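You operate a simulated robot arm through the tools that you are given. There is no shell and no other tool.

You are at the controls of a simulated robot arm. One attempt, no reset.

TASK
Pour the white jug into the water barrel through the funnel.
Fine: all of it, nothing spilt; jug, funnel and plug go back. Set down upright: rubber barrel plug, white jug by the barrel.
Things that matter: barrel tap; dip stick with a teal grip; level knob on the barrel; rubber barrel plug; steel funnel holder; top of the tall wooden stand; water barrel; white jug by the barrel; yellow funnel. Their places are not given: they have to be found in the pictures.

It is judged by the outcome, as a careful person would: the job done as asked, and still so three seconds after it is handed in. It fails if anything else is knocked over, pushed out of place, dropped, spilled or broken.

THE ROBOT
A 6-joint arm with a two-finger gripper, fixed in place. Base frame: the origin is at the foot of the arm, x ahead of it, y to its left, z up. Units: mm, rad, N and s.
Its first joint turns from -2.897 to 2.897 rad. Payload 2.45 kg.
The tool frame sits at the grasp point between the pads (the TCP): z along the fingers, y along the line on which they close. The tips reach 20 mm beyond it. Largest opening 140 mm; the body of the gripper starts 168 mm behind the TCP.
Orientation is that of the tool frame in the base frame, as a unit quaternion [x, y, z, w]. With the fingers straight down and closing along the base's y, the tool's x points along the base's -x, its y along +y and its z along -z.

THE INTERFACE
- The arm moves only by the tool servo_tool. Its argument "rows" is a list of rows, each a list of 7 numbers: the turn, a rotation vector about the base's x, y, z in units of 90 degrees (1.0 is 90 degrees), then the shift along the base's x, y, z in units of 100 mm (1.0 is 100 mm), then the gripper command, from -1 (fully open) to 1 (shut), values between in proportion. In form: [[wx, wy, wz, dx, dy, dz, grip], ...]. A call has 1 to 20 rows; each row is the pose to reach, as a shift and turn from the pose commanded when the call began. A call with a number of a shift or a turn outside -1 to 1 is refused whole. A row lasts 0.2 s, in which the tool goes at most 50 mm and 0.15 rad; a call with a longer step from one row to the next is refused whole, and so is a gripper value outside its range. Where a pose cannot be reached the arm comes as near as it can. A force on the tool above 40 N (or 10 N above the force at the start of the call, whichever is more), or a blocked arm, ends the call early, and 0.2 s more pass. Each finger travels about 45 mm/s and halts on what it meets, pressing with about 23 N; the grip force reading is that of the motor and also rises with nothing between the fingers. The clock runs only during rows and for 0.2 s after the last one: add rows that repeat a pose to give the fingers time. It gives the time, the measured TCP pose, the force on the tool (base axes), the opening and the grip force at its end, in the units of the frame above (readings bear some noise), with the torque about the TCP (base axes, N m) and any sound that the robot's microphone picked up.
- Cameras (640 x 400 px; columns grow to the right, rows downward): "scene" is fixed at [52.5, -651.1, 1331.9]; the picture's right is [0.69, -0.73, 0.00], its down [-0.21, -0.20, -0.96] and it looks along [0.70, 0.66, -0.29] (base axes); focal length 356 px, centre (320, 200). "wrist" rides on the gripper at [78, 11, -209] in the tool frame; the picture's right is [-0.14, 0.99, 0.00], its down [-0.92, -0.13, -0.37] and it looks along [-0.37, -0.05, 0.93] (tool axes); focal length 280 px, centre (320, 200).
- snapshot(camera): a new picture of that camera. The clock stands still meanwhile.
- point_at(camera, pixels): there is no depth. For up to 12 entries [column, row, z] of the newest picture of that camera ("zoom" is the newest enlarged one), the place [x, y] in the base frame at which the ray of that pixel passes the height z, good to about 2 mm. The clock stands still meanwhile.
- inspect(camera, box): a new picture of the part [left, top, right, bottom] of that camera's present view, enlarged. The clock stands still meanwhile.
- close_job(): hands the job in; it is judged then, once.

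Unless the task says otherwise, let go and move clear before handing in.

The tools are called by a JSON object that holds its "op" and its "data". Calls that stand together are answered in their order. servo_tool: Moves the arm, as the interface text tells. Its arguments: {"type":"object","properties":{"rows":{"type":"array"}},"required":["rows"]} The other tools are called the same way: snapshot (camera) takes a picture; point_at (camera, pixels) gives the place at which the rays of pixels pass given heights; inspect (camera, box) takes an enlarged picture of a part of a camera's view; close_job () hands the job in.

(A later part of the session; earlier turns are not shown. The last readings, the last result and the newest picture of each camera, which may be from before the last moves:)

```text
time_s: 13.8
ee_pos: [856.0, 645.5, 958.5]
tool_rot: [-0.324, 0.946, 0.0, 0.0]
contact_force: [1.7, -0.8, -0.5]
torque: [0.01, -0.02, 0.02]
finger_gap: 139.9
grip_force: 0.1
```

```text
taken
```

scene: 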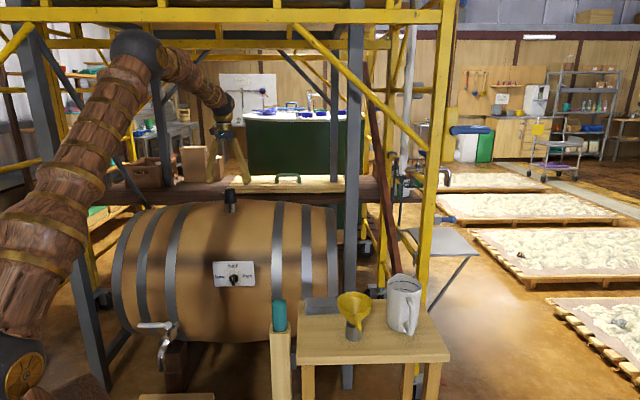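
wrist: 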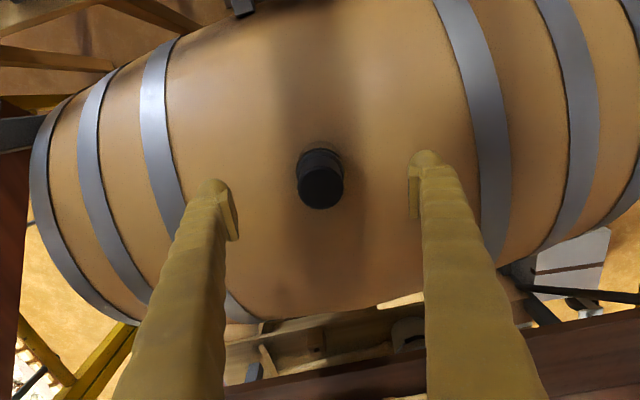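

Plug is centred between the fingers at (321,188). Descend 50 mm and close.

{"op": "servo_tool", "data": {"rows": [[0, 0, 0, 0.01, 0, -0.25, -1], [0, 0, 0, 0.01, 0, -0.45, -1], [0, 0, 0, 0.01, 0, -0.5, -1], [0, 0, 0, 0.01, 0, -0.5, 1], [0, 0, 0, 0.01, 0, -0.5, 1], [0, 0, 0, 0.01, 0, -0.5, 1], [0, 0, 0, 0.01, 0, -0.5, 1], [0, 0, 0, 0.01, 0, -0.5, 1], [0, 0, 0, 0.01, 0, -0.5, 1], [0, 0, 0, 0.01, 0, -0.5, 1], [0, 0, 0, 0.01, 0, -0.5, 1], [0, 0, 0, 0.01, 0, -0.5, 1]]}}

{"op": "snapshot", "data": {"camera": "wrist"}}

{"op": "inspect", "data": {"camera": "scene", "box": [180, 120, 280, 220]}}

```text
time_s: 16.4
ee_pos: [856.7, 645.1, 907.7]
tool_rot: [-0.324, 0.946, 0.0, 0.0]
contact_force: [-0.3, -0.2, -0.3]
torque: [-0.05, -0.01, 0.01]
finger_gap: 41.7
grip_force: 23.2
```

```text
taken
```

wrist: 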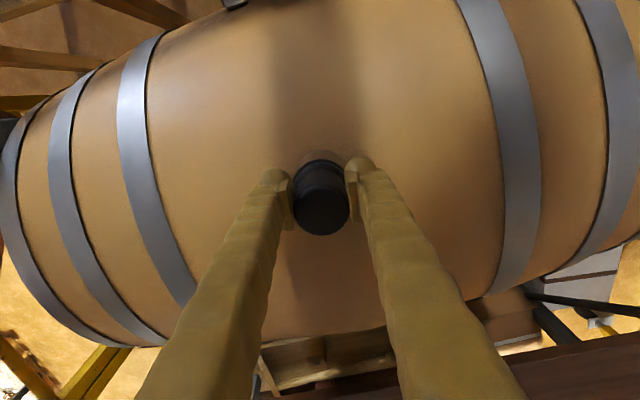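

```text
4.00 times, centred on (230, 170) of scene
```

zoom: 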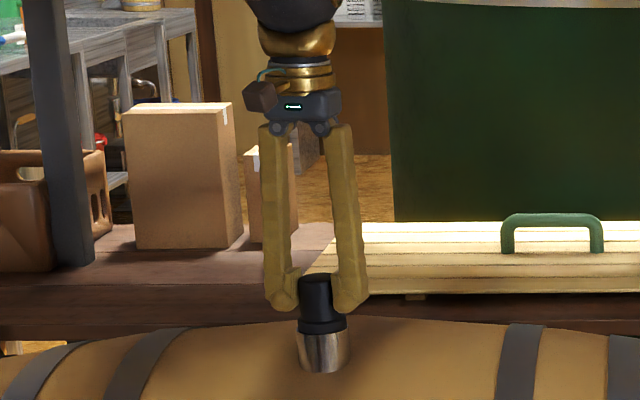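

Plug gripped (41.7 mm, 23 N). Pull it straight up slowly.

{"op": "servo_tool", "data": {"rows": [[0, 0, 0, 0, 0, 0.04, 1], [0, 0, 0, 0, 0, 0.08, 1], [0, 0, 0, 0, 0, 0.12, 1], [0, 0, 0, 0, 0, 0.18, 1], [0, 0, 0, 0, 0, 0.26, 1], [0, 0, 0, 0, 0, 0.36, 1], [0, 0, 0, 0, 0, 0.5, 1], [0, 0, 0, 0, 0, 0.7, 1], [0, 0, 0, 0, 0, 0.9, 1]]}}

{"op": "snapshot", "data": {"camera": "wrist"}}

{"op": "inspect", "data": {"camera": "scene", "box": [180, 120, 280, 220]}}

```text
time_s: 18.4
ee_pos: [857.3, 644.8, 996.5]
tool_rot: [-0.323, 0.946, 0.0, 0.0]
contact_force: [0.0, -0.6, -0.2]
torque: [-0.01, 0.02, 0.02]
finger_gap: 41.5
grip_force: 23.0
```

```text
taken
```

wrist: 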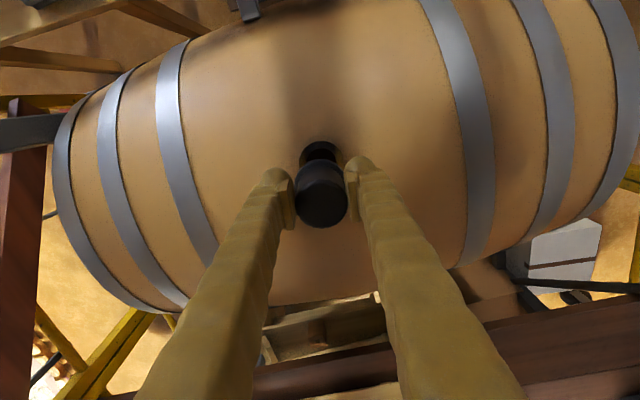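

```text
4.00 times, centred on (230, 170) of scene
```

zoom: 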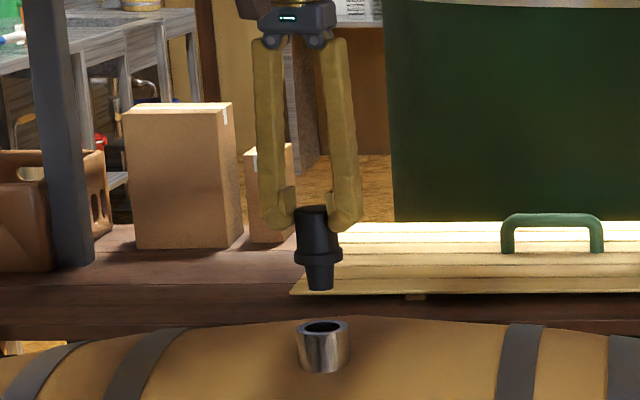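

The plug is free (stopper below the flange ~27 mm; hole in collar visible). Now I'll carry it upright to the free corner of the table near (728,8), turning the tool so the fingers stay clear of the funnel.

{"op": "servo_tool", "data": {"rows": [[0, 0, 0, -0.05, -0.1, 0.3, 1], [0, 0, -0.04, -0.1, -0.4, 0.5, 1], [0, 0, -0.1, -0.2, -0.8, 0.5, 1], [0, 0, -0.15, -0.25, -1, 0.5, 1]]}}

{"op": "servo_tool", "data": {"rows": [[0, 0, -0.05, -0.1, -0.35, 0, 1], [0, 0, -0.1, -0.2, -0.7, 0, 1], [0, 0, -0.16, -0.25, -1, 0, 1]]}}

{"op": "servo_tool", "data": {"rows": [[0, 0, -0.05, -0.1, -0.35, 0, 1], [0, 0, -0.1, -0.2, -0.7, 0, 1], [0, 0, -0.16, -0.25, -1, 0, 1]]}}

{"op": "servo_tool", "data": {"rows": [[0, 0, -0.05, -0.1, -0.35, 0, 1], [0, 0, -0.1, -0.2, -0.7, 0, 1], [0, 0, -0.16, -0.25, -1, 0, 1]]}}

{"op": "servo_tool", "data": {"rows": [[0, 0, -0.05, -0.1, -0.35, 0, 1], [0, 0, -0.1, -0.2, -0.7, 0, 1], [0, 0, -0.16, -0.25, -1, 0, 1]]}}

{"op": "servo_tool", "data": {"rows": [[0, 0, -0.05, 0, -0.35, 0, 1], [0, 0, -0.1, 0, -0.7, 0, 1], [0, 0, -0.14, -0.06, -1, 0, 1]]}}

{"op": "snapshot", "data": {"camera": "wrist"}}

{"op": "snapshot", "data": {"camera": "scene"}}

```text
time_s: 19.4
ee_pos: [832.6, 545.5, 1047.1]
tool_rot: [-0.21, 0.978, 0.0, 0.0]
contact_force: [0.2, 0.5, -1.0]
torque: [-0.05, -0.02, 0.0]
finger_gap: 41.6
grip_force: 23.4
```

```text
time_s: 20.2
ee_pos: [806.1, 445.5, 1048.4]
tool_rot: [-0.085, 0.996, 0.0, 0.0]
contact_force: [-0.2, 0.8, -0.5]
torque: [0.01, 0.0, 0.03]
finger_gap: 41.1
grip_force: 23.0
```

```text
time_s: 21.0
ee_pos: [780.6, 345.8, 1047.4]
tool_rot: [0.04, 0.999, 0.0, 0.0]
contact_force: [0.0, 0.1, -0.8]
torque: [0.0, 0.04, -0.01]
finger_gap: 41.1
grip_force: 22.8
```

```text
time_s: 21.8
ee_pos: [758.1, 245.0, 1046.1]
tool_rot: [0.165, 0.986, 0.0, -0.001]
contact_force: [-0.4, -0.5, -0.5]
torque: [0.01, -0.01, 0.02]
finger_gap: 41.4
grip_force: 22.5
```

```text
time_s: 22.6
ee_pos: [730.3, 147.0, 1046.0]
tool_rot: [0.287, 0.958, 0.001, 0.001]
contact_force: [0.6, -0.2, -0.7]
torque: [-0.01, 0.03, -0.02]
finger_gap: 41.1
grip_force: 23.2
```

```text
time_s: 23.4
ee_pos: [724.6, 46.0, 1044.3]
tool_rot: [0.39, 0.921, 0.0, 0.0]
contact_force: [-0.4, -0.3, -0.6]
torque: [0.02, -0.02, 0.02]
finger_gap: 41.1
grip_force: 23.5
```

```text
taken
```

wrist: 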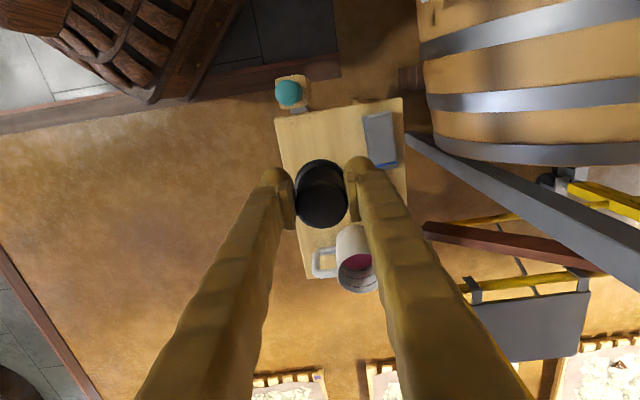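

```text
taken
```

scene: 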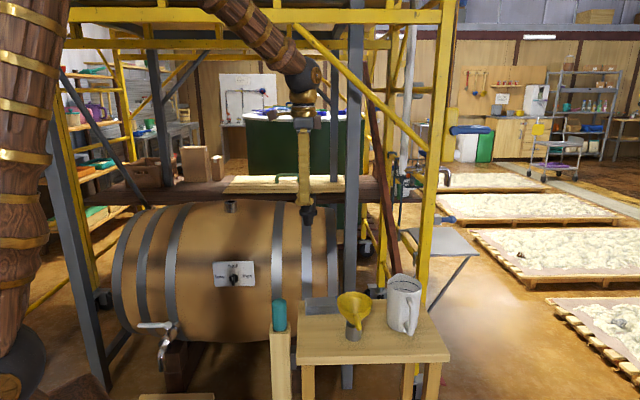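

I'm nearly above the spot. Move the last 38 mm and descend in stages to about z 700 (plug bottom ≈634).

{"op": "servo_tool", "data": {"rows": [[0, 0, 0, 0, -0.376, 0, 1], [0, 0, 0, 0, -0.376, -0.3, 1], [0, 0, 0, 0, -0.376, -0.6, 1], [0, 0, 0, 0, -0.376, -0.9, 1], [0, 0, 0, 0, -0.376, -1, 1]]}}

{"op": "servo_tool", "data": {"rows": [[0, 0, 0, 0, 0, -0.4, 1], [0, 0, 0, 0, 0, -0.8, 1], [0, 0, 0, 0, 0, -1, 1]]}}

{"op": "snapshot", "data": {"camera": "wrist"}}

{"op": "snapshot", "data": {"camera": "scene"}}

```text
time_s: 24.6
ee_pos: [725.2, 7.4, 946.8]
tool_rot: [0.39, 0.921, 0.0, 0.0]
contact_force: [-0.3, 0.3, -0.3]
torque: [0.03, 0.03, -0.01]
finger_gap: 40.9
grip_force: 23.2
```

```text
time_s: 25.4
ee_pos: [727.2, 5.8, 847.3]
tool_rot: [0.39, 0.921, 0.0, 0.001]
contact_force: [-0.1, -0.5, -1.1]
torque: [-0.02, 0.02, 0.01]
finger_gap: 41.0
grip_force: 22.6
```

```text
taken
```

wrist: 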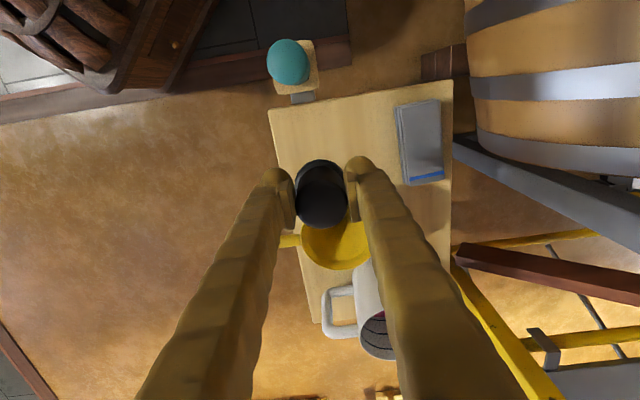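

```text
taken
```

scene: 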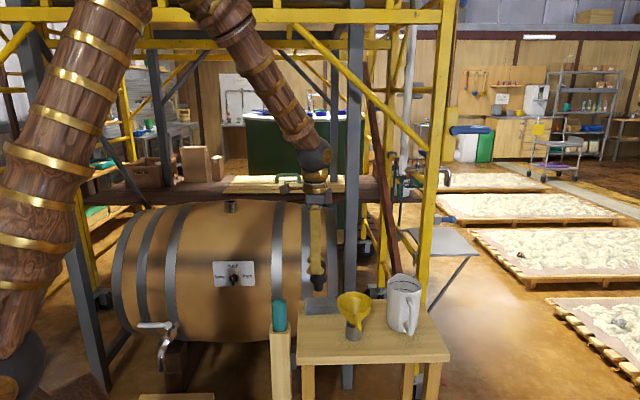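

Good: position is over the bare corner. Let me check the table corner rays from here for its height, then lower on.

{"op": "point_at", "data": {"camera": "wrist", "pixels": [[268, 111, 560], [268, 111, 590], [452, 80, 560], [452, 80, 590], [318, 322, 560], [318, 322, 590], [320, 200, 590]]}}

{"op": "servo_tool", "data": {"rows": [[0, 0, 0, 0, 0, -0.4, 1], [0, 0, 0, 0, 0, -0.8, 1], [0, 0, 0, 0, 0, -1, 1]]}}

{"op": "inspect", "data": {"camera": "scene", "box": [270, 230, 390, 350]}}

```text
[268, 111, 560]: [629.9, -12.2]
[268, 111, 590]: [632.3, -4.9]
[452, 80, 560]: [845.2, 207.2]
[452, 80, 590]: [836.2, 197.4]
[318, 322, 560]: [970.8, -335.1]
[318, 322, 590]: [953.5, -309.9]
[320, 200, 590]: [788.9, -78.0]
```

```text
time_s: 26.2
ee_pos: [727.9, 8.9, 747.8]
tool_rot: [0.39, 0.921, 0.0, 0.001]
contact_force: [0.0, 0.6, -0.8]
torque: [0.03, 0.01, -0.04]
finger_gap: 41.0
grip_force: 22.5
```

```text
3.33 times, centred on (330, 290) of scene
```

zoom: 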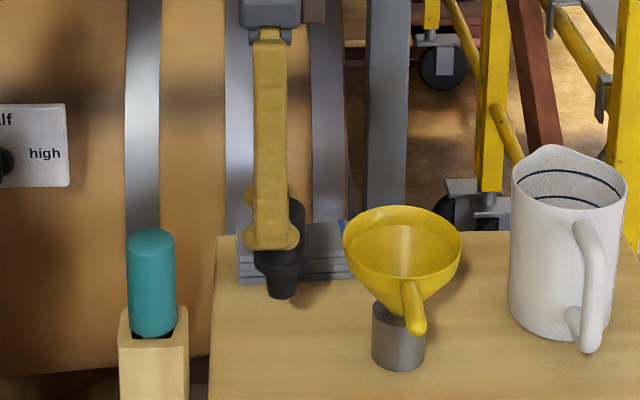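

Plug is hanging above the table, clear of the funnel. Lower 85 mm, then approach contact in small steps.

{"op": "servo_tool", "data": {"rows": [[0, 0, 0, 0, 0, -0.3, 1], [0, 0, 0, 0, 0, -0.6, 1], [0, 0, 0, 0, 0, -0.8, 1], [0, 0, 0, 0, 0, -0.85, 1]]}}

{"op": "inspect", "data": {"camera": "scene", "box": [270, 250, 370, 350]}}

```text
time_s: 27.2
ee_pos: [727.4, 6.4, 662.1]
tool_rot: [0.39, 0.921, 0.0, 0.002]
contact_force: [-2.8, -1.7, 29.7]
torque: [-0.29, -0.17, -0.1]
finger_gap: 41.0
grip_force: 23.4
```

```text
4.00 times, centred on (320, 300) of scene
```

zoom: 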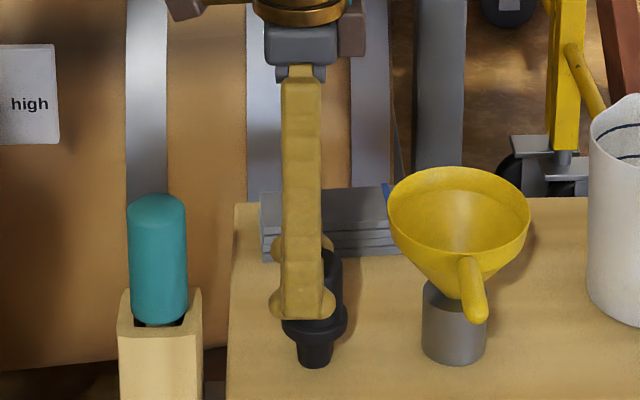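

The plug has touched the table (29.7 N at TCP z 662). I'll back off a millimetre or two to relieve the press before releasing.

{"op": "servo_tool", "data": {"rows": [[0, 0, 0, 0, 0, 0.01, 1], [0, 0, 0, 0, 0, 0.01, 1]]}}

```text
time_s: 27.8
ee_pos: [727.2, 7.7, 663.4]
tool_rot: [0.39, 0.921, 0.001, 0.0]
contact_force: [2.2, -0.9, 1.1]
torque: [-0.08, -0.15, -0.04]
finger_gap: 41.0
grip_force: 22.8
```

Nearly zero force now—plug is resting on the table. Release it by opening to about 85 mm, then rise straight up.

{"op": "servo_tool", "data": {"rows": [[0, 0, 0, 0, 0, 0, 0.2], [0, 0, 0, 0, 0, 0, 0], [0, 0, 0, 0, 0, 0, -0.2], [0, 0, 0, 0, 0, 0, -0.2], [0, 0, 0, 0, 0, 0, -0.2]]}}

{"op": "servo_tool", "data": {"rows": [[0, 0, 0, 0, 0, 0.15, -0.2], [0, 0, 0, 0, 0, 0.4, -0.2], [0, 0, 0, 0, 0, 0.8, -0.2], [0, 0, 0, 0, 0, 1, -0.2]]}}

{"op": "servo_tool", "data": {"rows": [[0, 0, 0, 0, 0, 0.4, -0.2], [0, 0, 0, 0, 0, 0.8, -0.2], [0, 0, 0, 0, 0, 1, -0.2]]}}

{"op": "snapshot", "data": {"camera": "wrist"}}

{"op": "inspect", "data": {"camera": "scene", "box": [270, 250, 370, 350]}}

```text
time_s: 29.0
ee_pos: [726.7, 7.0, 663.7]
tool_rot: [0.39, 0.921, 0.001, 0.0]
contact_force: [-0.5, -0.2, -0.2]
torque: [-0.03, 0.01, -0.01]
finger_gap: 83.8
grip_force: 0.1
```

```text
time_s: 30.0
ee_pos: [726.9, 7.7, 763.3]
tool_rot: [0.39, 0.921, 0.0, 0.0]
contact_force: [0.5, -0.4, -1.0]
torque: [0.0, 0.01, -0.02]
finger_gap: 84.1
grip_force: 0.1
```

```text
time_s: 30.8
ee_pos: [726.7, 6.1, 863.3]
tool_rot: [0.39, 0.921, 0.0, 0.0]
contact_force: [0.2, -0.3, 0.0]
torque: [0.0, -0.02, 0.02]
finger_gap: 84.1
grip_force: 0.0
```

```text
taken
```

wrist: 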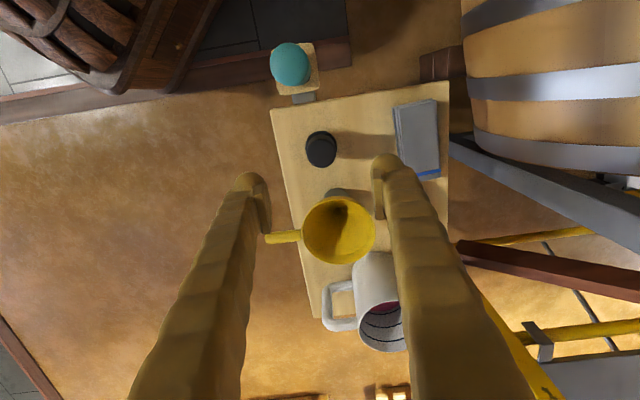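

```text
4.00 times, centred on (320, 300) of scene
```

zoom: 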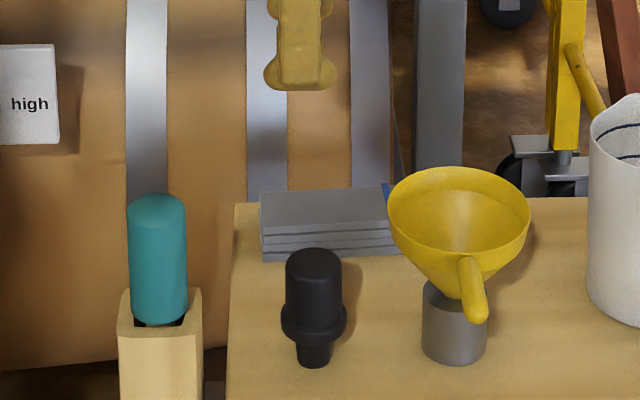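

The plug stands upright on the table and is clear. Now for the funnel: I'll zoom on its handle from here.

{"op": "inspect", "data": {"camera": "wrist", "box": [250, 170, 410, 290]}}

{"op": "point_at", "data": {"camera": "zoom", "pixels": [[70, 230, 700], [70, 230, 690], [150, 222, 700], [150, 222, 690]]}}

```text
3.33 times, centred on (330, 230) of wrist
```

zoom: 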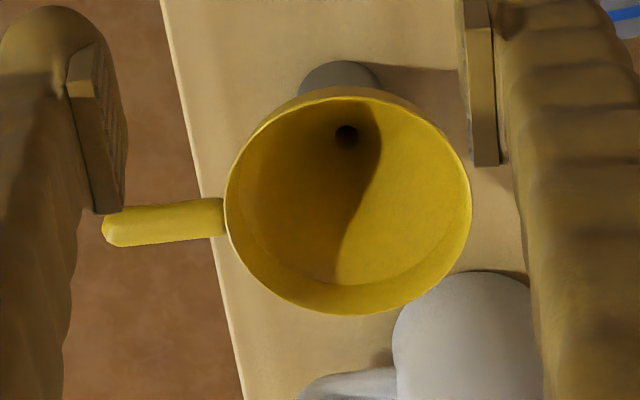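

```text
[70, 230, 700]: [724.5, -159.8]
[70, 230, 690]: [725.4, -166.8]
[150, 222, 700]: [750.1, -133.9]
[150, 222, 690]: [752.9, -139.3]
```

{"op": "point_at", "data": {"camera": "zoom", "pixels": [[107, 226, 700], [222, 216, 700], [348, 205, 710], [225, 200, 710], [470, 200, 710], [348, 97, 710], [348, 313, 710], [165, 221, 690], [165, 221, 710], [346, 136, 600], [346, 136, 650]]}}

{"op": "inspect", "data": {"camera": "scene", "box": [325, 280, 385, 350]}}

{"op": "point_at", "data": {"camera": "zoom", "pixels": [[320, 200, 700]]}}

```text
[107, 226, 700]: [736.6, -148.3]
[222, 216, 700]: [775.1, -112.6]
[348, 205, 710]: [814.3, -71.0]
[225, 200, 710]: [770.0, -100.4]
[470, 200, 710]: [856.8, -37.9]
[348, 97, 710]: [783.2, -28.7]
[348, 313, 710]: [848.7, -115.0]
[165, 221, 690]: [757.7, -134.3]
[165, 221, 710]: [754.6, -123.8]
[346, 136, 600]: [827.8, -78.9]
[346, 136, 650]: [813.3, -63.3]
```

```text
5.71 times, centred on (355, 315) of scene
```

zoom: 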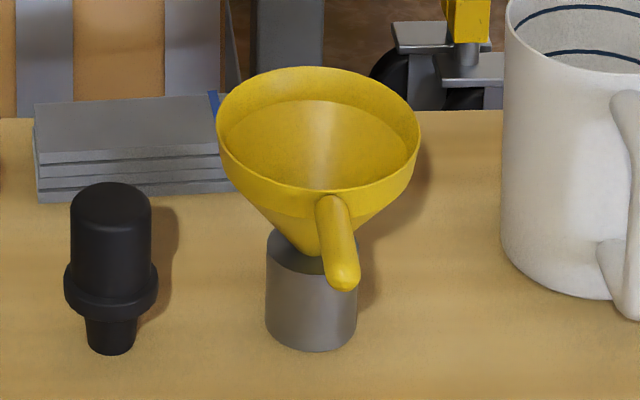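

```text
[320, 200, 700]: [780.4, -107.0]
```

Handle: from the rim (r 54 mm) to r≈109 mm, azimuth 225°, centre height ≈698; funnel centre ≈(814,-72). I'll turn the tool to yaw +45° and go above the handle at about (753,-133).

{"op": "servo_tool", "data": {"rows": [[0, 0, 0.09, 0, -0.1, 0, -0.2], [0, 0, 0.18, 0, -0.2, 0, -0.2], [0, 0, 0.27, 0, -0.3, 0, -0.2], [0, 0, 0.36, 0, -0.4, 0, -0.2], [0, 0, 0.45, 0, -0.5, 0, -0.2], [0, 0, 0.54, 0, -0.6, 0, -0.2]]}}

{"op": "servo_tool", "data": {"rows": [[0, 0, 0.09, 0.05, -0.15, 0, -0.2], [0, 0, 0.18, 0.1, -0.3, 0, -0.2], [0, 0, 0.27, 0.15, -0.45, 0, -0.2], [0, 0, 0.36, 0.2, -0.6, 0, -0.2], [0, 0, 0.45, 0.25, -0.81, 0, -0.2], [0, 0, 0.47, 0.25, -0.81, 0, -0.2]]}}

{"op": "snapshot", "data": {"camera": "wrist"}}

{"op": "snapshot", "data": {"camera": "scene"}}

{"op": "point_at", "data": {"camera": "scene", "pixels": [[318.2, 340.2, 580], [318.2, 340.2, 590], [318.2, 340.2, 600], [353.4, 337.4, 590]]}}

```text
time_s: 32.2
ee_pos: [727.5, -52.8, 863.5]
tool_rot: [-0.024, 1.0, 0.0, 0.0]
contact_force: [-0.2, 0.4, -0.3]
torque: [0.0, 0.01, 0.01]
finger_gap: 84.1
grip_force: 0.0
```

```text
time_s: 33.6
ee_pos: [751.8, -134.5, 862.3]
tool_rot: [-0.383, 0.924, 0.0, -0.001]
contact_force: [-0.5, 0.1, 0.4]
torque: [0.0, 0.04, 0.02]
finger_gap: 83.7
grip_force: 0.1
```

```text
taken
```

wrist: 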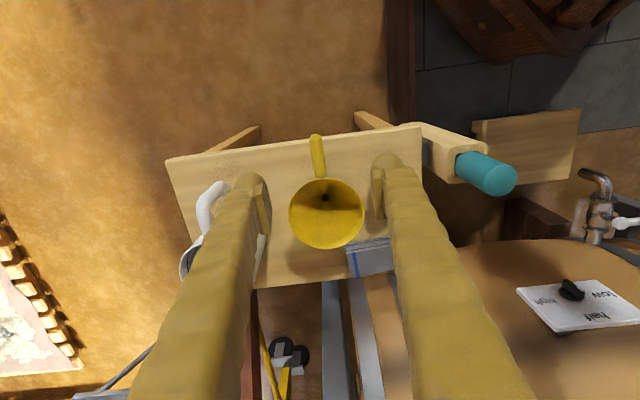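

```text
taken
```

scene: 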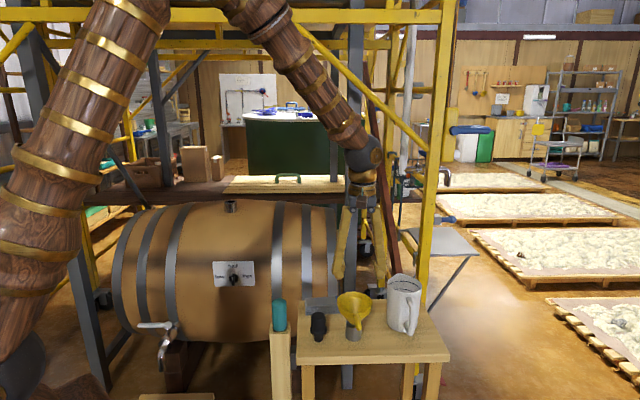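

```text
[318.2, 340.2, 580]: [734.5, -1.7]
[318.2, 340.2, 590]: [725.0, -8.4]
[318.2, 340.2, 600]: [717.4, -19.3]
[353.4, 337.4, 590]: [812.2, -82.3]
```

The handle is lined up with the tool (image column ≈317, tilt matches the camera skew). Descend 100 mm and check.

{"op": "servo_tool", "data": {"rows": [[0, 0, 0, 0, 0, -0.4, -0.2], [0, 0, 0, 0, 0, -0.8, -0.2], [0, 0, 0, 0, 0, -1.0, -0.2], [0, 0, 0, 0, 0, -1.0, -0.2]]}}

{"op": "snapshot", "data": {"camera": "wrist"}}

{"op": "inspect", "data": {"camera": "scene", "box": [310, 240, 410, 350]}}

```text
time_s: 34.6
ee_pos: [753.5, -132.3, 763.0]
tool_rot: [-0.383, 0.924, 0.0, 0.0]
contact_force: [0.8, 0.1, 0.1]
torque: [0.03, 0.02, -0.02]
finger_gap: 84.1
grip_force: 0.0
```

```text
taken
```

wrist: 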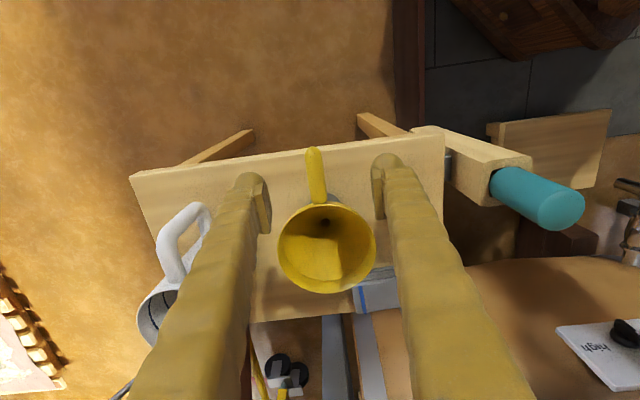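

```text
3.64 times, centred on (360, 295) of scene
```

zoom: 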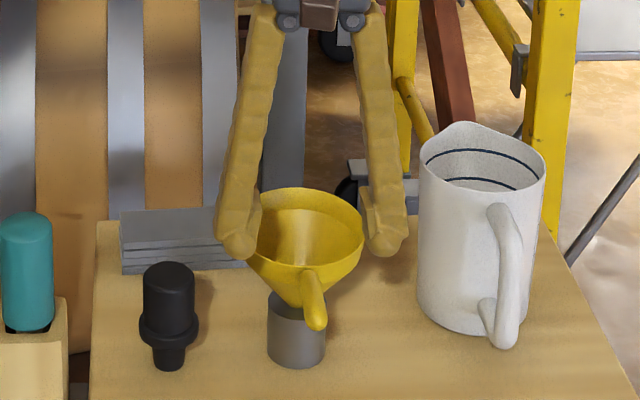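

{"op": "inspect", "data": {"camera": "wrist", "box": [270, 130, 370, 230]}}

{"op": "point_at", "data": {"camera": "zoom", "pixels": [[293, 170, 700], [320, 170, 700], [275, 100, 700], [315, 250, 700]]}}

```text
4.00 times, centred on (320, 180) of wrist
```

zoom: 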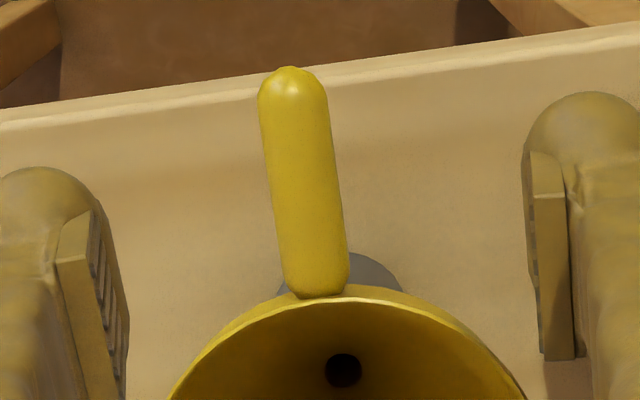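

```text
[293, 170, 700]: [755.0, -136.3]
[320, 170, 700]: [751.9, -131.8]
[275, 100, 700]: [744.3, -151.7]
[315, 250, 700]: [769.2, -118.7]
```

Offset is only about 2 mm; I'll correct it and descend to z≈695, then close on the handle.

{"op": "servo_tool", "data": {"rows": [[0, 0, 0, 0.013, -0.013, -0.3, -0.2], [0, 0, 0, 0.013, -0.013, -0.55, -0.2], [0, 0, 0, 0.013, -0.013, -0.68, -0.2], [0, 0, 0, 0.013, -0.013, -0.68, -0.2]]}}

{"op": "snapshot", "data": {"camera": "wrist"}}

{"op": "inspect", "data": {"camera": "scene", "box": [310, 240, 410, 350]}}

```text
time_s: 35.6
ee_pos: [753.6, -134.9, 694.4]
tool_rot: [-0.383, 0.924, 0.0, 0.0]
contact_force: [-0.2, 0.6, 0.9]
torque: [-0.02, -0.01, 0.02]
finger_gap: 83.7
grip_force: 0.0
```

```text
taken
```

wrist: 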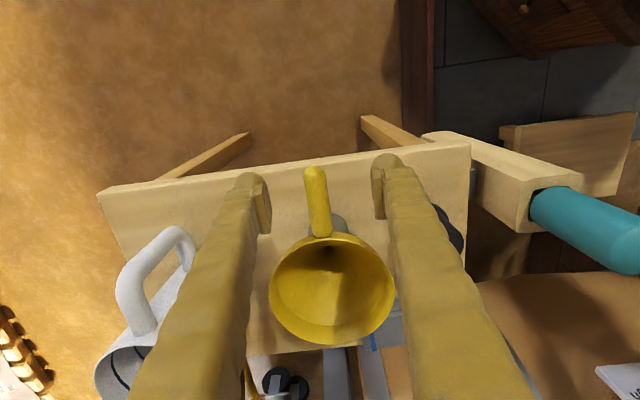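

```text
3.64 times, centred on (360, 295) of scene
```

zoom: 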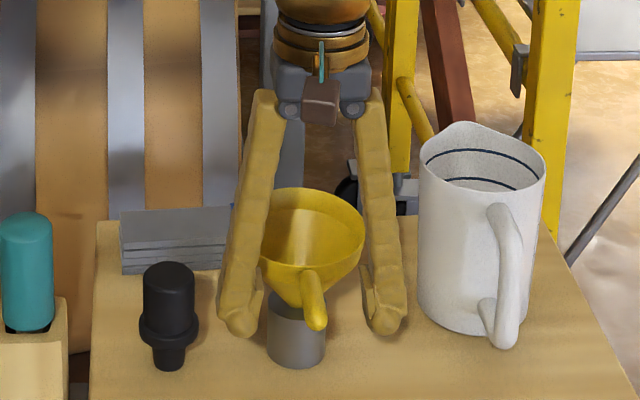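

The handle lies between the pads near (317,195). Close the gripper.

{"op": "servo_tool", "data": {"rows": [[0, 0, 0, 0.01, -0.01, 0, 0.2], [0, 0, 0, 0.01, -0.01, 0, 0.5], [0, 0, 0, 0.01, -0.01, 0, 1], [0, 0, 0, 0.01, -0.01, 0, 1], [0, 0, 0, 0.01, -0.01, 0, 1], [0, 0, 0, 0.01, -0.01, 0, 1], [0, 0, 0, 0.01, -0.01, 0, 1]]}}

{"op": "snapshot", "data": {"camera": "wrist"}}

{"op": "inspect", "data": {"camera": "scene", "box": [310, 240, 410, 350]}}

```text
time_s: 37.2
ee_pos: [755.6, -134.8, 694.6]
tool_rot: [-0.384, 0.923, 0.0, 0.001]
contact_force: [-0.2, -0.1, 0.0]
torque: [-0.01, 0.01, 0.02]
finger_gap: 13.1
grip_force: 23.0
```

```text
taken
```

wrist: 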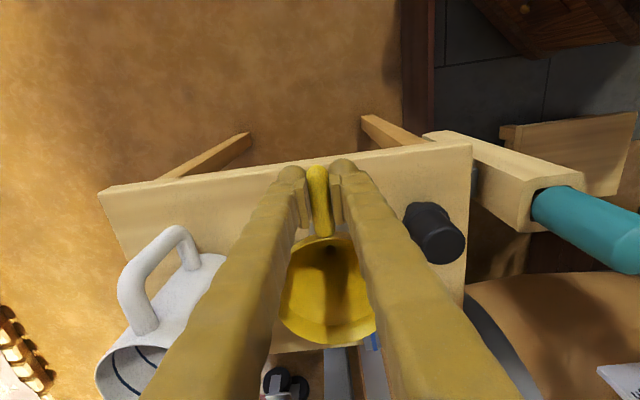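

```text
3.64 times, centred on (360, 295) of scene
```

zoom: 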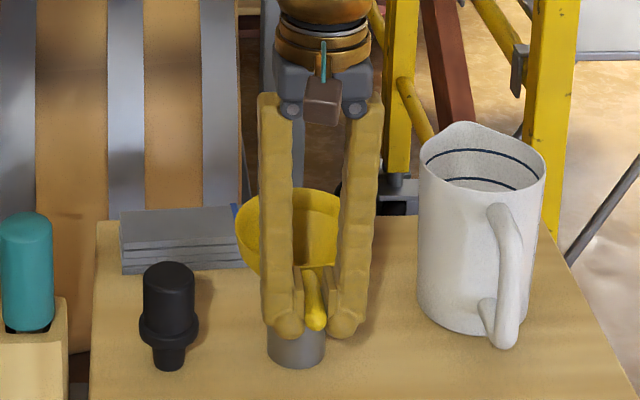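

Handle gripped (13 mm, 23 N, no side force). Lift straight up slowly.

{"op": "servo_tool", "data": {"rows": [[0, 0, 0, 0, 0, 0.05, 1], [0, 0, 0, 0, 0, 0.1, 1], [0, 0, 0, 0, 0, 0.2, 1], [0, 0, 0, 0, 0, 0.3, 1], [0, 0, 0, 0, 0, 0.45, 1], [0, 0, 0, 0, 0, 0.6, 1], [0, 0, 0, 0, 0, 0.8, 1], [0, 0, 0, 0, 0, 1, 1]]}}

{"op": "servo_tool", "data": {"rows": [[0, 0, 0, 0, 0, 0.2, 1], [0, 0, 0, 0, 0, 0.5, 1], [0, 0, 0, 0, 0, 0.8, 1], [0, 0, 0, 0, 0, 1, 1]]}}

{"op": "snapshot", "data": {"camera": "wrist"}}

{"op": "inspect", "data": {"camera": "scene", "box": [300, 180, 420, 350]}}

```text
time_s: 39.0
ee_pos: [751.6, -134.6, 793.7]
tool_rot: [-0.383, 0.924, 0.002, 0.0]
contact_force: [0.2, -1.0, -0.7]
torque: [-0.01, -0.01, 0.0]
finger_gap: 13.1
grip_force: 22.5
```

```text
time_s: 40.0
ee_pos: [752.7, -136.3, 895.4]
tool_rot: [-0.382, 0.924, 0.0, 0.0]
contact_force: [0.6, 0.5, -0.2]
torque: [-0.01, 0.02, 0.02]
finger_gap: 13.2
grip_force: 22.6
```

```text
taken
```

wrist: 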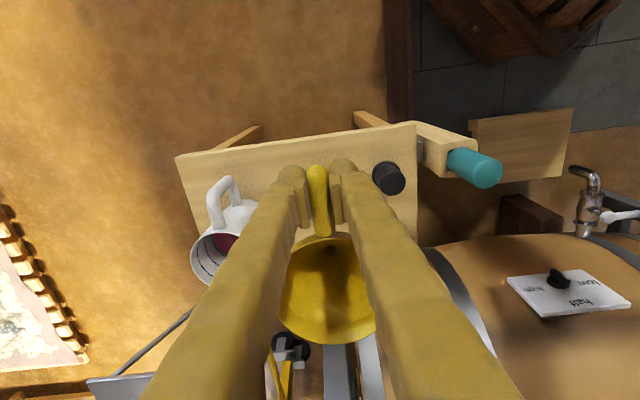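

```text
2.35 times, centred on (360, 265) of scene
```

zoom: 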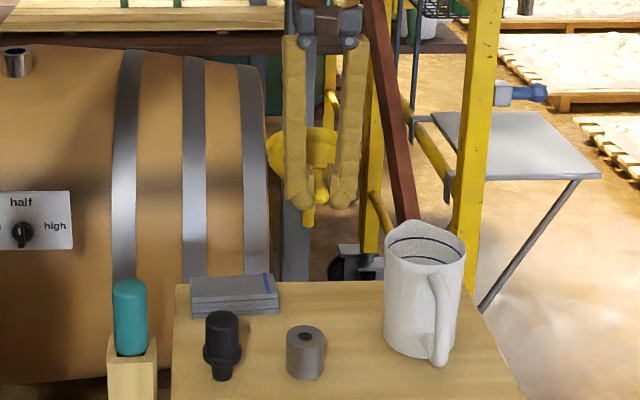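

The funnel is out; the holder stays put. Now raise it and carry it to above the barrel, gradually rotating so its handle will end pointing to azimuth ≈307° (sideways), clear of the pour.

{"op": "servo_tool", "data": {"rows": [[0, 0, 0.03, 0, 0.05, 0.35, 1], [0, 0, 0.06, 0, 0.15, 0.7, 1], [0, 0, 0.1, 0, 0.3, 1, 1]]}}

{"op": "servo_tool", "data": {"rows": [[0, 0, 0.05, 0, 0.3, 0.2, 1], [0, 0, 0.1, 0, 0.6, 0.4, 1], [0, 0, 0.15, 0, 0.9, 0.5, 1]]}}

{"op": "servo_tool", "data": {"rows": [[0, 0, 0.05, 0, 0.35, 0, 1], [0, 0, 0.1, 0, 0.7, 0, 1], [0, 0, 0.15, 0.05, 1, 0, 1]]}}

{"op": "servo_tool", "data": {"rows": [[0, 0, 0.05, 0.05, 0.35, 0, 1], [0, 0, 0.1, 0.1, 0.7, 0, 1], [0, 0, 0.15, 0.15, 1, 0, 1]]}}

{"op": "servo_tool", "data": {"rows": [[0, 0, 0.05, 0.1, 0.35, 0, 1], [0, 0, 0.1, 0.2, 0.7, 0, 1], [0, 0, 0.15, 0.3, 1, 0, 1]]}}

{"op": "servo_tool", "data": {"rows": [[0, 0, 0.05, 0.1, 0.35, 0, 1], [0, 0, 0.1, 0.2, 0.7, 0, 1], [0, 0, 0.15, 0.3, 1, 0, 1]]}}

{"op": "snapshot", "data": {"camera": "wrist"}}

{"op": "snapshot", "data": {"camera": "scene"}}

```text
time_s: 40.8
ee_pos: [752.3, -105.2, 994.1]
tool_rot: [-0.454, 0.891, 0.0, 0.0]
contact_force: [-0.2, -0.7, -1.0]
torque: [-0.04, 0.07, 0.0]
finger_gap: 13.1
grip_force: 22.8
```

```text
time_s: 41.6
ee_pos: [753.9, -13.6, 1045.5]
tool_rot: [-0.556, 0.831, 0.0, 0.0]
contact_force: [-0.1, -0.2, -0.5]
torque: [-0.07, 0.03, -0.01]
finger_gap: 13.2
grip_force: 23.0
```

```text
time_s: 42.4
ee_pos: [757.7, 86.5, 1045.5]
tool_rot: [-0.649, 0.76, 0.0, 0.0]
contact_force: [-0.4, -0.1, -0.6]
torque: [-0.01, -0.01, 0.01]
finger_gap: 13.2
grip_force: 23.2
```

```text
time_s: 43.2
ee_pos: [773.0, 184.8, 1046.8]
tool_rot: [0.734, -0.679, 0.0, 0.0]
contact_force: [-0.6, 0.4, -0.1]
torque: [-0.04, -0.01, 0.02]
finger_gap: 13.5
grip_force: 22.7
```

```text
time_s: 44.0
ee_pos: [804.4, 283.9, 1044.7]
tool_rot: [0.809, -0.588, 0.0, 0.0]
contact_force: [-0.6, -0.6, 0.0]
torque: [0.02, -0.03, 0.02]
finger_gap: 12.9
grip_force: 23.0
```

```text
time_s: 44.8
ee_pos: [834.5, 385.1, 1044.8]
tool_rot: [0.872, -0.489, -0.001, 0.0]
contact_force: [0.6, 0.4, -0.4]
torque: [-0.02, -0.04, 0.0]
finger_gap: 13.1
grip_force: 22.5
```

```text
taken
```

wrist: 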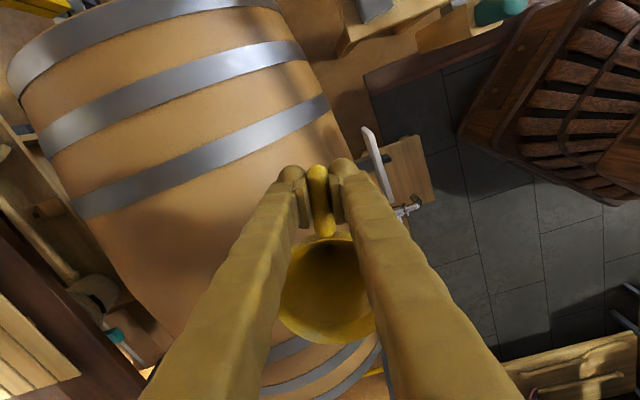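

```text
taken
```

scene: 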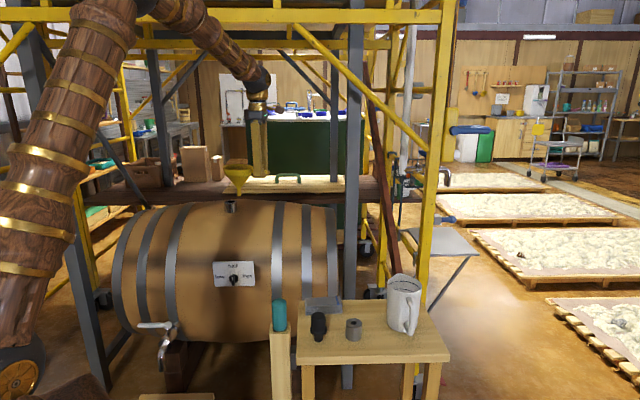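

Funnel is level in the grip (scene (237,180)). Continue to above the bung.

{"op": "servo_tool", "data": {"rows": [[0, 0, 0.03, 0.12, 0.33, 0, 1], [0, 0, 0.061, 0.24, 0.66, 0, 1], [0, 0, 0.061, 0.37, 0.96, 0, 1]]}}

{"op": "servo_tool", "data": {"rows": [[0, 0, 0, 0.12, 0.33, 0, 1], [0, 0, 0, 0.24, 0.66, 0, 1], [0, 0, 0, 0.37, 0.96, 0, 1], [0, 0, 0, 0.37, 0.96, 0, 1]]}}

{"op": "snapshot", "data": {"camera": "wrist"}}

{"op": "inspect", "data": {"camera": "scene", "box": [180, 110, 280, 220]}}

```text
time_s: 45.6
ee_pos: [870.2, 480.9, 1044.3]
tool_rot: [0.895, -0.446, 0.0, 0.0]
contact_force: [-0.6, 0.1, -0.3]
torque: [0.0, -0.06, 0.02]
finger_gap: 12.9
grip_force: 22.9
```

```text
time_s: 46.6
ee_pos: [908.6, 576.5, 1043.5]
tool_rot: [0.895, -0.445, -0.001, 0.0]
contact_force: [0.2, 0.5, -0.1]
torque: [-0.04, -0.02, 0.03]
finger_gap: 13.2
grip_force: 23.1
```

```text
taken
```

wrist: 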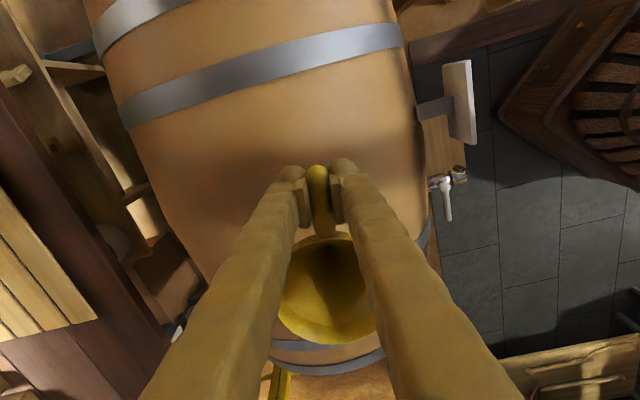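

```text
3.64 times, centred on (230, 165) of scene
```

zoom: 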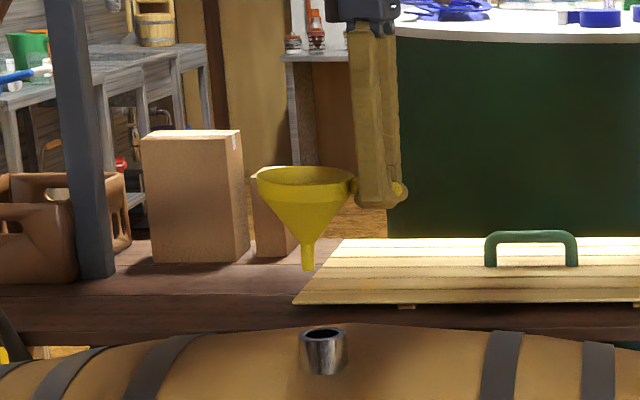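

The spout appears slightly left of the collar in the scene zoom (spout (307,268) vs collar (323,335)); I'll quantify both positions.

{"op": "point_at", "data": {"camera": "zoom", "pixels": [[324, 334, 866], [324, 334, 870], [307, 268, 950], [307, 268, 955], [307, 268, 960], [305, 178, 1058], [305, 178, 1062], [305, 178, 1066]]}}

{"op": "inspect", "data": {"camera": "wrist", "box": [270, 220, 390, 350]}}

{"op": "point_at", "data": {"camera": "wrist", "pixels": [[330, 289, 1062], [280, 289, 1062], [380, 289, 1062], [330, 343, 1062], [332, 236, 1062]]}}

```text
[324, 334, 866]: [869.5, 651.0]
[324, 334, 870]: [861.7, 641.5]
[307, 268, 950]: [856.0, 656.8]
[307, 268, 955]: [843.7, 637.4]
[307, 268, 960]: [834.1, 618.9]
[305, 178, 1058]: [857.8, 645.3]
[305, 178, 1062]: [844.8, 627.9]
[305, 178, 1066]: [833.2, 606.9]
```

```text
3.08 times, centred on (330, 285) of wrist
```

zoom: 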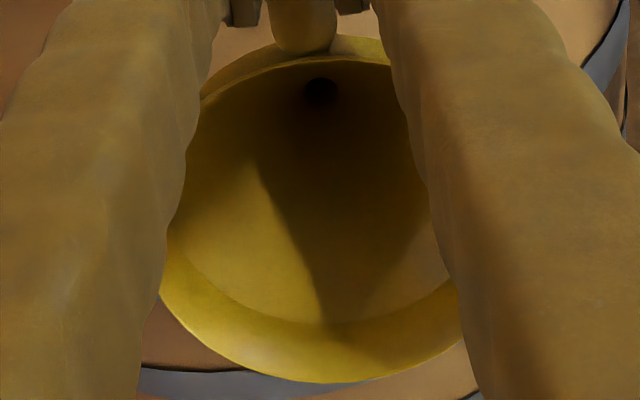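

```text
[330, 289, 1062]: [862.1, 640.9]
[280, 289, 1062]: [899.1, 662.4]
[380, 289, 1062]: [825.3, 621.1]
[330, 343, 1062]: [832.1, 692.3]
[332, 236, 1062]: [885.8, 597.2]
```

The rim centre agrees with the bung (wrist ≈(863,643) vs bung ≈(858,646)), with a slight 2–3° lean of the spout. I'll lower to have the spout just above the collar and compare directly.

{"op": "servo_tool", "data": {"rows": [[0, 0, 0, 0, 0, -0.3, 1], [0, 0, 0, 0, 0, -0.55, 1], [0, 0, 0, 0, 0, -0.65, 1], [0, 0, 0, 0, 0, -0.65, 1]]}}

{"op": "inspect", "data": {"camera": "scene", "box": [200, 155, 270, 220]}}

{"op": "snapshot", "data": {"camera": "wrist"}}

```text
time_s: 47.6
ee_pos: [908.6, 578.8, 978.6]
tool_rot: [0.895, -0.446, 0.0, 0.0]
contact_force: [-0.1, -0.2, -0.5]
torque: [-0.02, -0.03, 0.03]
finger_gap: 13.3
grip_force: 22.7
```

```text
6.15 times, centred on (235, 188) of scene
```

zoom: 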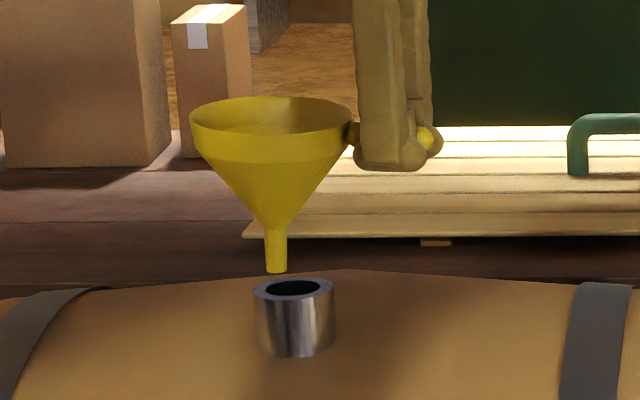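

```text
taken
```

wrist: 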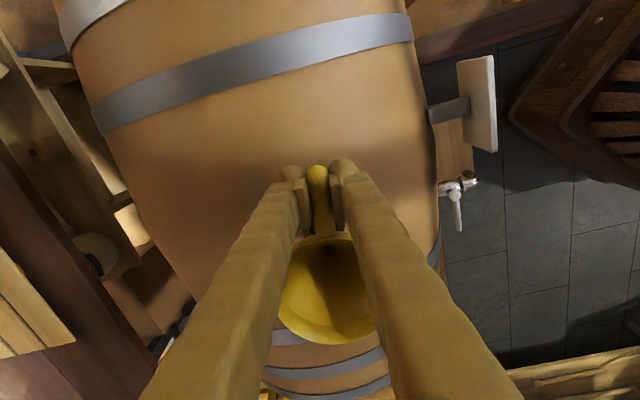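

Direct comparison: the spout needs ~6 mm toward the handle side after correcting a ~3° lean. Apply that small tilt and shift, then check.

{"op": "servo_tool", "data": {"rows": [[-0.013, -0.01, 0, 0.02, -0.025, 0, 1], [-0.026, -0.02, 0, 0.04, -0.051, 0, 1], [-0.026, -0.02, 0, 0.04, -0.051, 0, 1]]}}

{"op": "inspect", "data": {"camera": "scene", "box": [200, 155, 270, 220]}}

{"op": "inspect", "data": {"camera": "wrist", "box": [270, 220, 390, 350]}}

```text
time_s: 48.4
ee_pos: [912.2, 572.1, 980.0]
tool_rot: [0.895, -0.446, 0.023, 0.011]
contact_force: [0.1, 0.4, -1.3]
torque: [-0.04, -0.03, -0.02]
finger_gap: 13.2
grip_force: 23.1
```

```text
6.15 times, centred on (235, 188) of scene
```

zoom: 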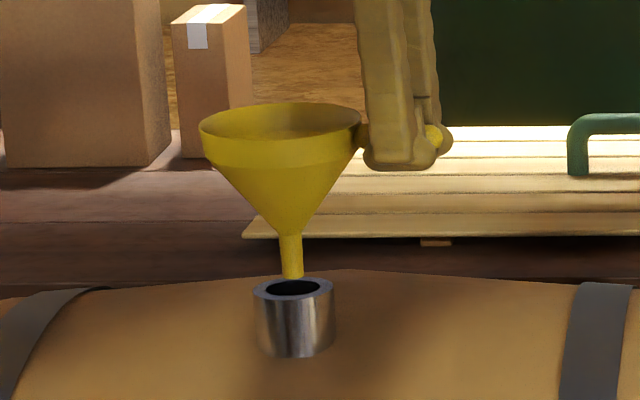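

```text
3.08 times, centred on (330, 285) of wrist
```

zoom: 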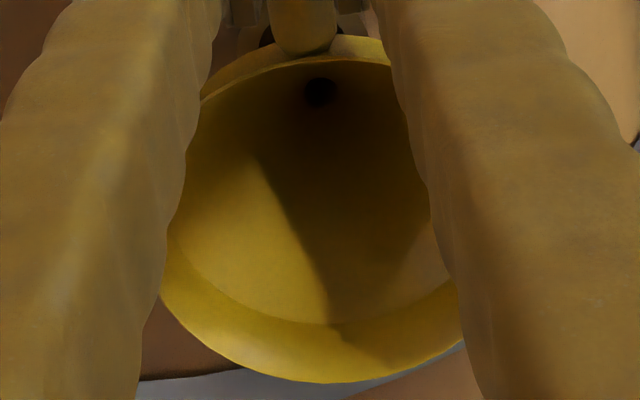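

Now the funnel is level and its spout (293,275) is centred over the collar hole (293,288). Lower 35 mm into the hole and check.

{"op": "servo_tool", "data": {"rows": [[0, 0, 0, -0.015, -0.012, -0.1, 1], [0, 0, 0, -0.015, -0.012, -0.2, 1], [0, 0, 0, -0.015, -0.012, -0.3, 1], [0, 0, 0, -0.015, -0.012, -0.38, 1]]}}

{"op": "inspect", "data": {"camera": "scene", "box": [200, 155, 270, 220]}}

```text
time_s: 49.4
ee_pos: [910.0, 571.2, 941.9]
tool_rot: [0.895, -0.446, 0.023, 0.011]
contact_force: [0.4, -0.1, -0.3]
torque: [-0.04, -0.02, -0.04]
finger_gap: 13.0
grip_force: 23.1
```

```text
6.15 times, centred on (235, 188) of scene
```

zoom: 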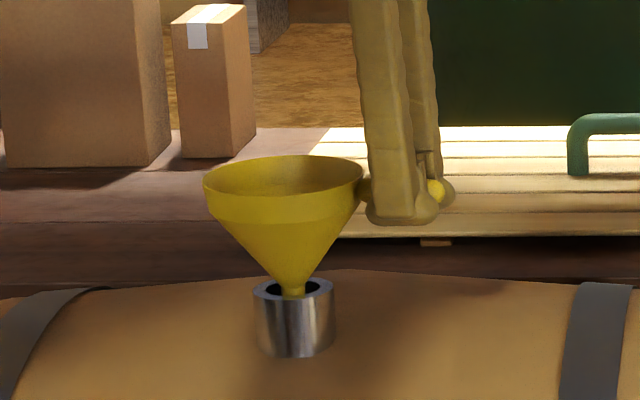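

Spout is in the hole without contact. Continue down in small steps watching the force.

{"op": "servo_tool", "data": {"rows": [[0, 0, 0, 0, 0, -0.03, 1], [0, 0, 0, 0, 0, -0.06, 1], [0, 0, 0, 0, 0, -0.09, 1]]}}

{"op": "inspect", "data": {"camera": "scene", "box": [200, 155, 270, 220]}}

```text
time_s: 50.2
ee_pos: [910.2, 570.3, 933.2]
tool_rot: [0.894, -0.447, 0.022, 0.011]
contact_force: [1.4, 0.5, 3.0]
torque: [0.23, 0.04, -0.19]
finger_gap: 13.1
grip_force: 22.9
```

```text
6.15 times, centred on (235, 188) of scene
```

zoom: 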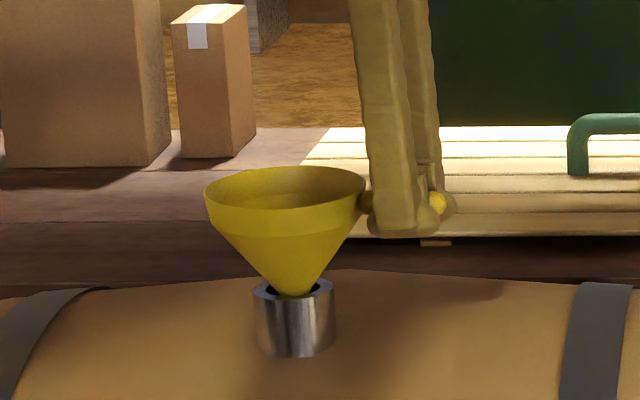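

Light contact at one side (push toward +x). Shift ~2 mm outward and lower a little more.

{"op": "servo_tool", "data": {"rows": [[0, 0, 0, 0.016, 0.012, 0, 1], [0, 0, 0, 0.016, 0.012, -0.02, 1], [0, 0, 0, 0.016, 0.012, -0.04, 1]]}}

```text
time_s: 51.0
ee_pos: [913.2, 571.6, 929.0]
tool_rot: [0.894, -0.446, 0.022, 0.012]
contact_force: [0.5, 1.5, 2.3]
torque: [0.26, 0.06, -0.17]
finger_gap: 13.1
grip_force: 23.0
```

{"op": "servo_tool", "data": {"rows": [[0, 0, 0, 0.005, 0.02, 0, 1], [0, 0, 0, 0.005, 0.02, -0.02, 1], [0, 0, 0, 0.005, 0.02, -0.02, 1]]}}

{"op": "inspect", "data": {"camera": "scene", "box": [200, 155, 270, 220]}}

{"op": "inspect", "data": {"camera": "wrist", "box": [270, 150, 390, 350]}}

```text
time_s: 51.8
ee_pos: [912.8, 573.8, 927.5]
tool_rot: [0.894, -0.447, 0.023, 0.011]
contact_force: [1.1, 1.4, 1.8]
torque: [0.2, 0.05, -0.12]
finger_gap: 13.1
grip_force: 23.1
```

```text
6.15 times, centred on (235, 188) of scene
```

zoom: 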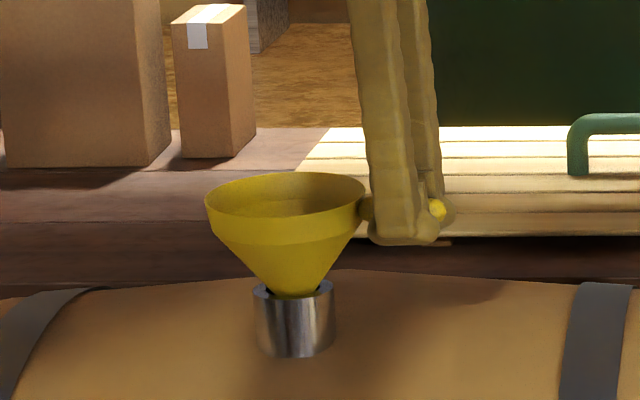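

```text
2.00 times, centred on (330, 250) of wrist
```

zoom: 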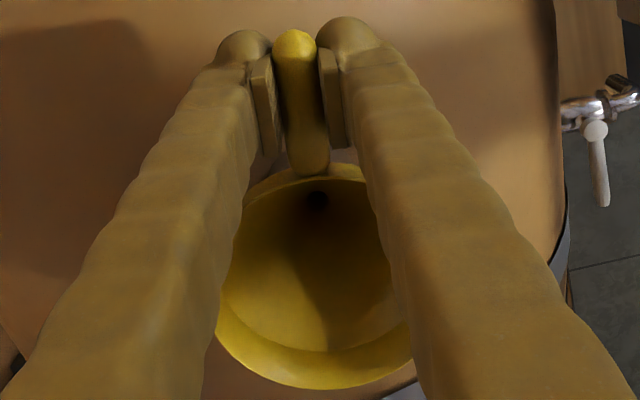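

Nearly seated. One more small step down with 1.5 mm further outward.

{"op": "servo_tool", "data": {"rows": [[0, 0, 0, 0.012, 0.012, -0.01, 1], [0, 0, 0, 0.012, 0.012, -0.02, 1], [0, 0, 0, 0.012, 0.012, -0.02, 1]]}}

```text
time_s: 52.6
ee_pos: [913.7, 574.9, 925.1]
tool_rot: [0.895, -0.446, 0.023, 0.011]
contact_force: [0.5, -0.2, 0.6]
torque: [0.05, 0.02, -0.05]
finger_gap: 13.2
grip_force: 22.8
```

{"op": "servo_tool", "data": {"rows": [[0, 0, 0, 0, 0, -0.01, 1], [0, 0, 0, 0, 0, -0.02, 1], [0, 0, 0, 0, 0, -0.02, 1]]}}

```text
time_s: 53.4
ee_pos: [912.8, 575.6, 923.7]
tool_rot: [0.895, -0.446, 0.022, 0.012]
contact_force: [1.2, 2.4, 3.8]
torque: [0.36, 0.2, -0.2]
finger_gap: 13.1
grip_force: 22.7
```

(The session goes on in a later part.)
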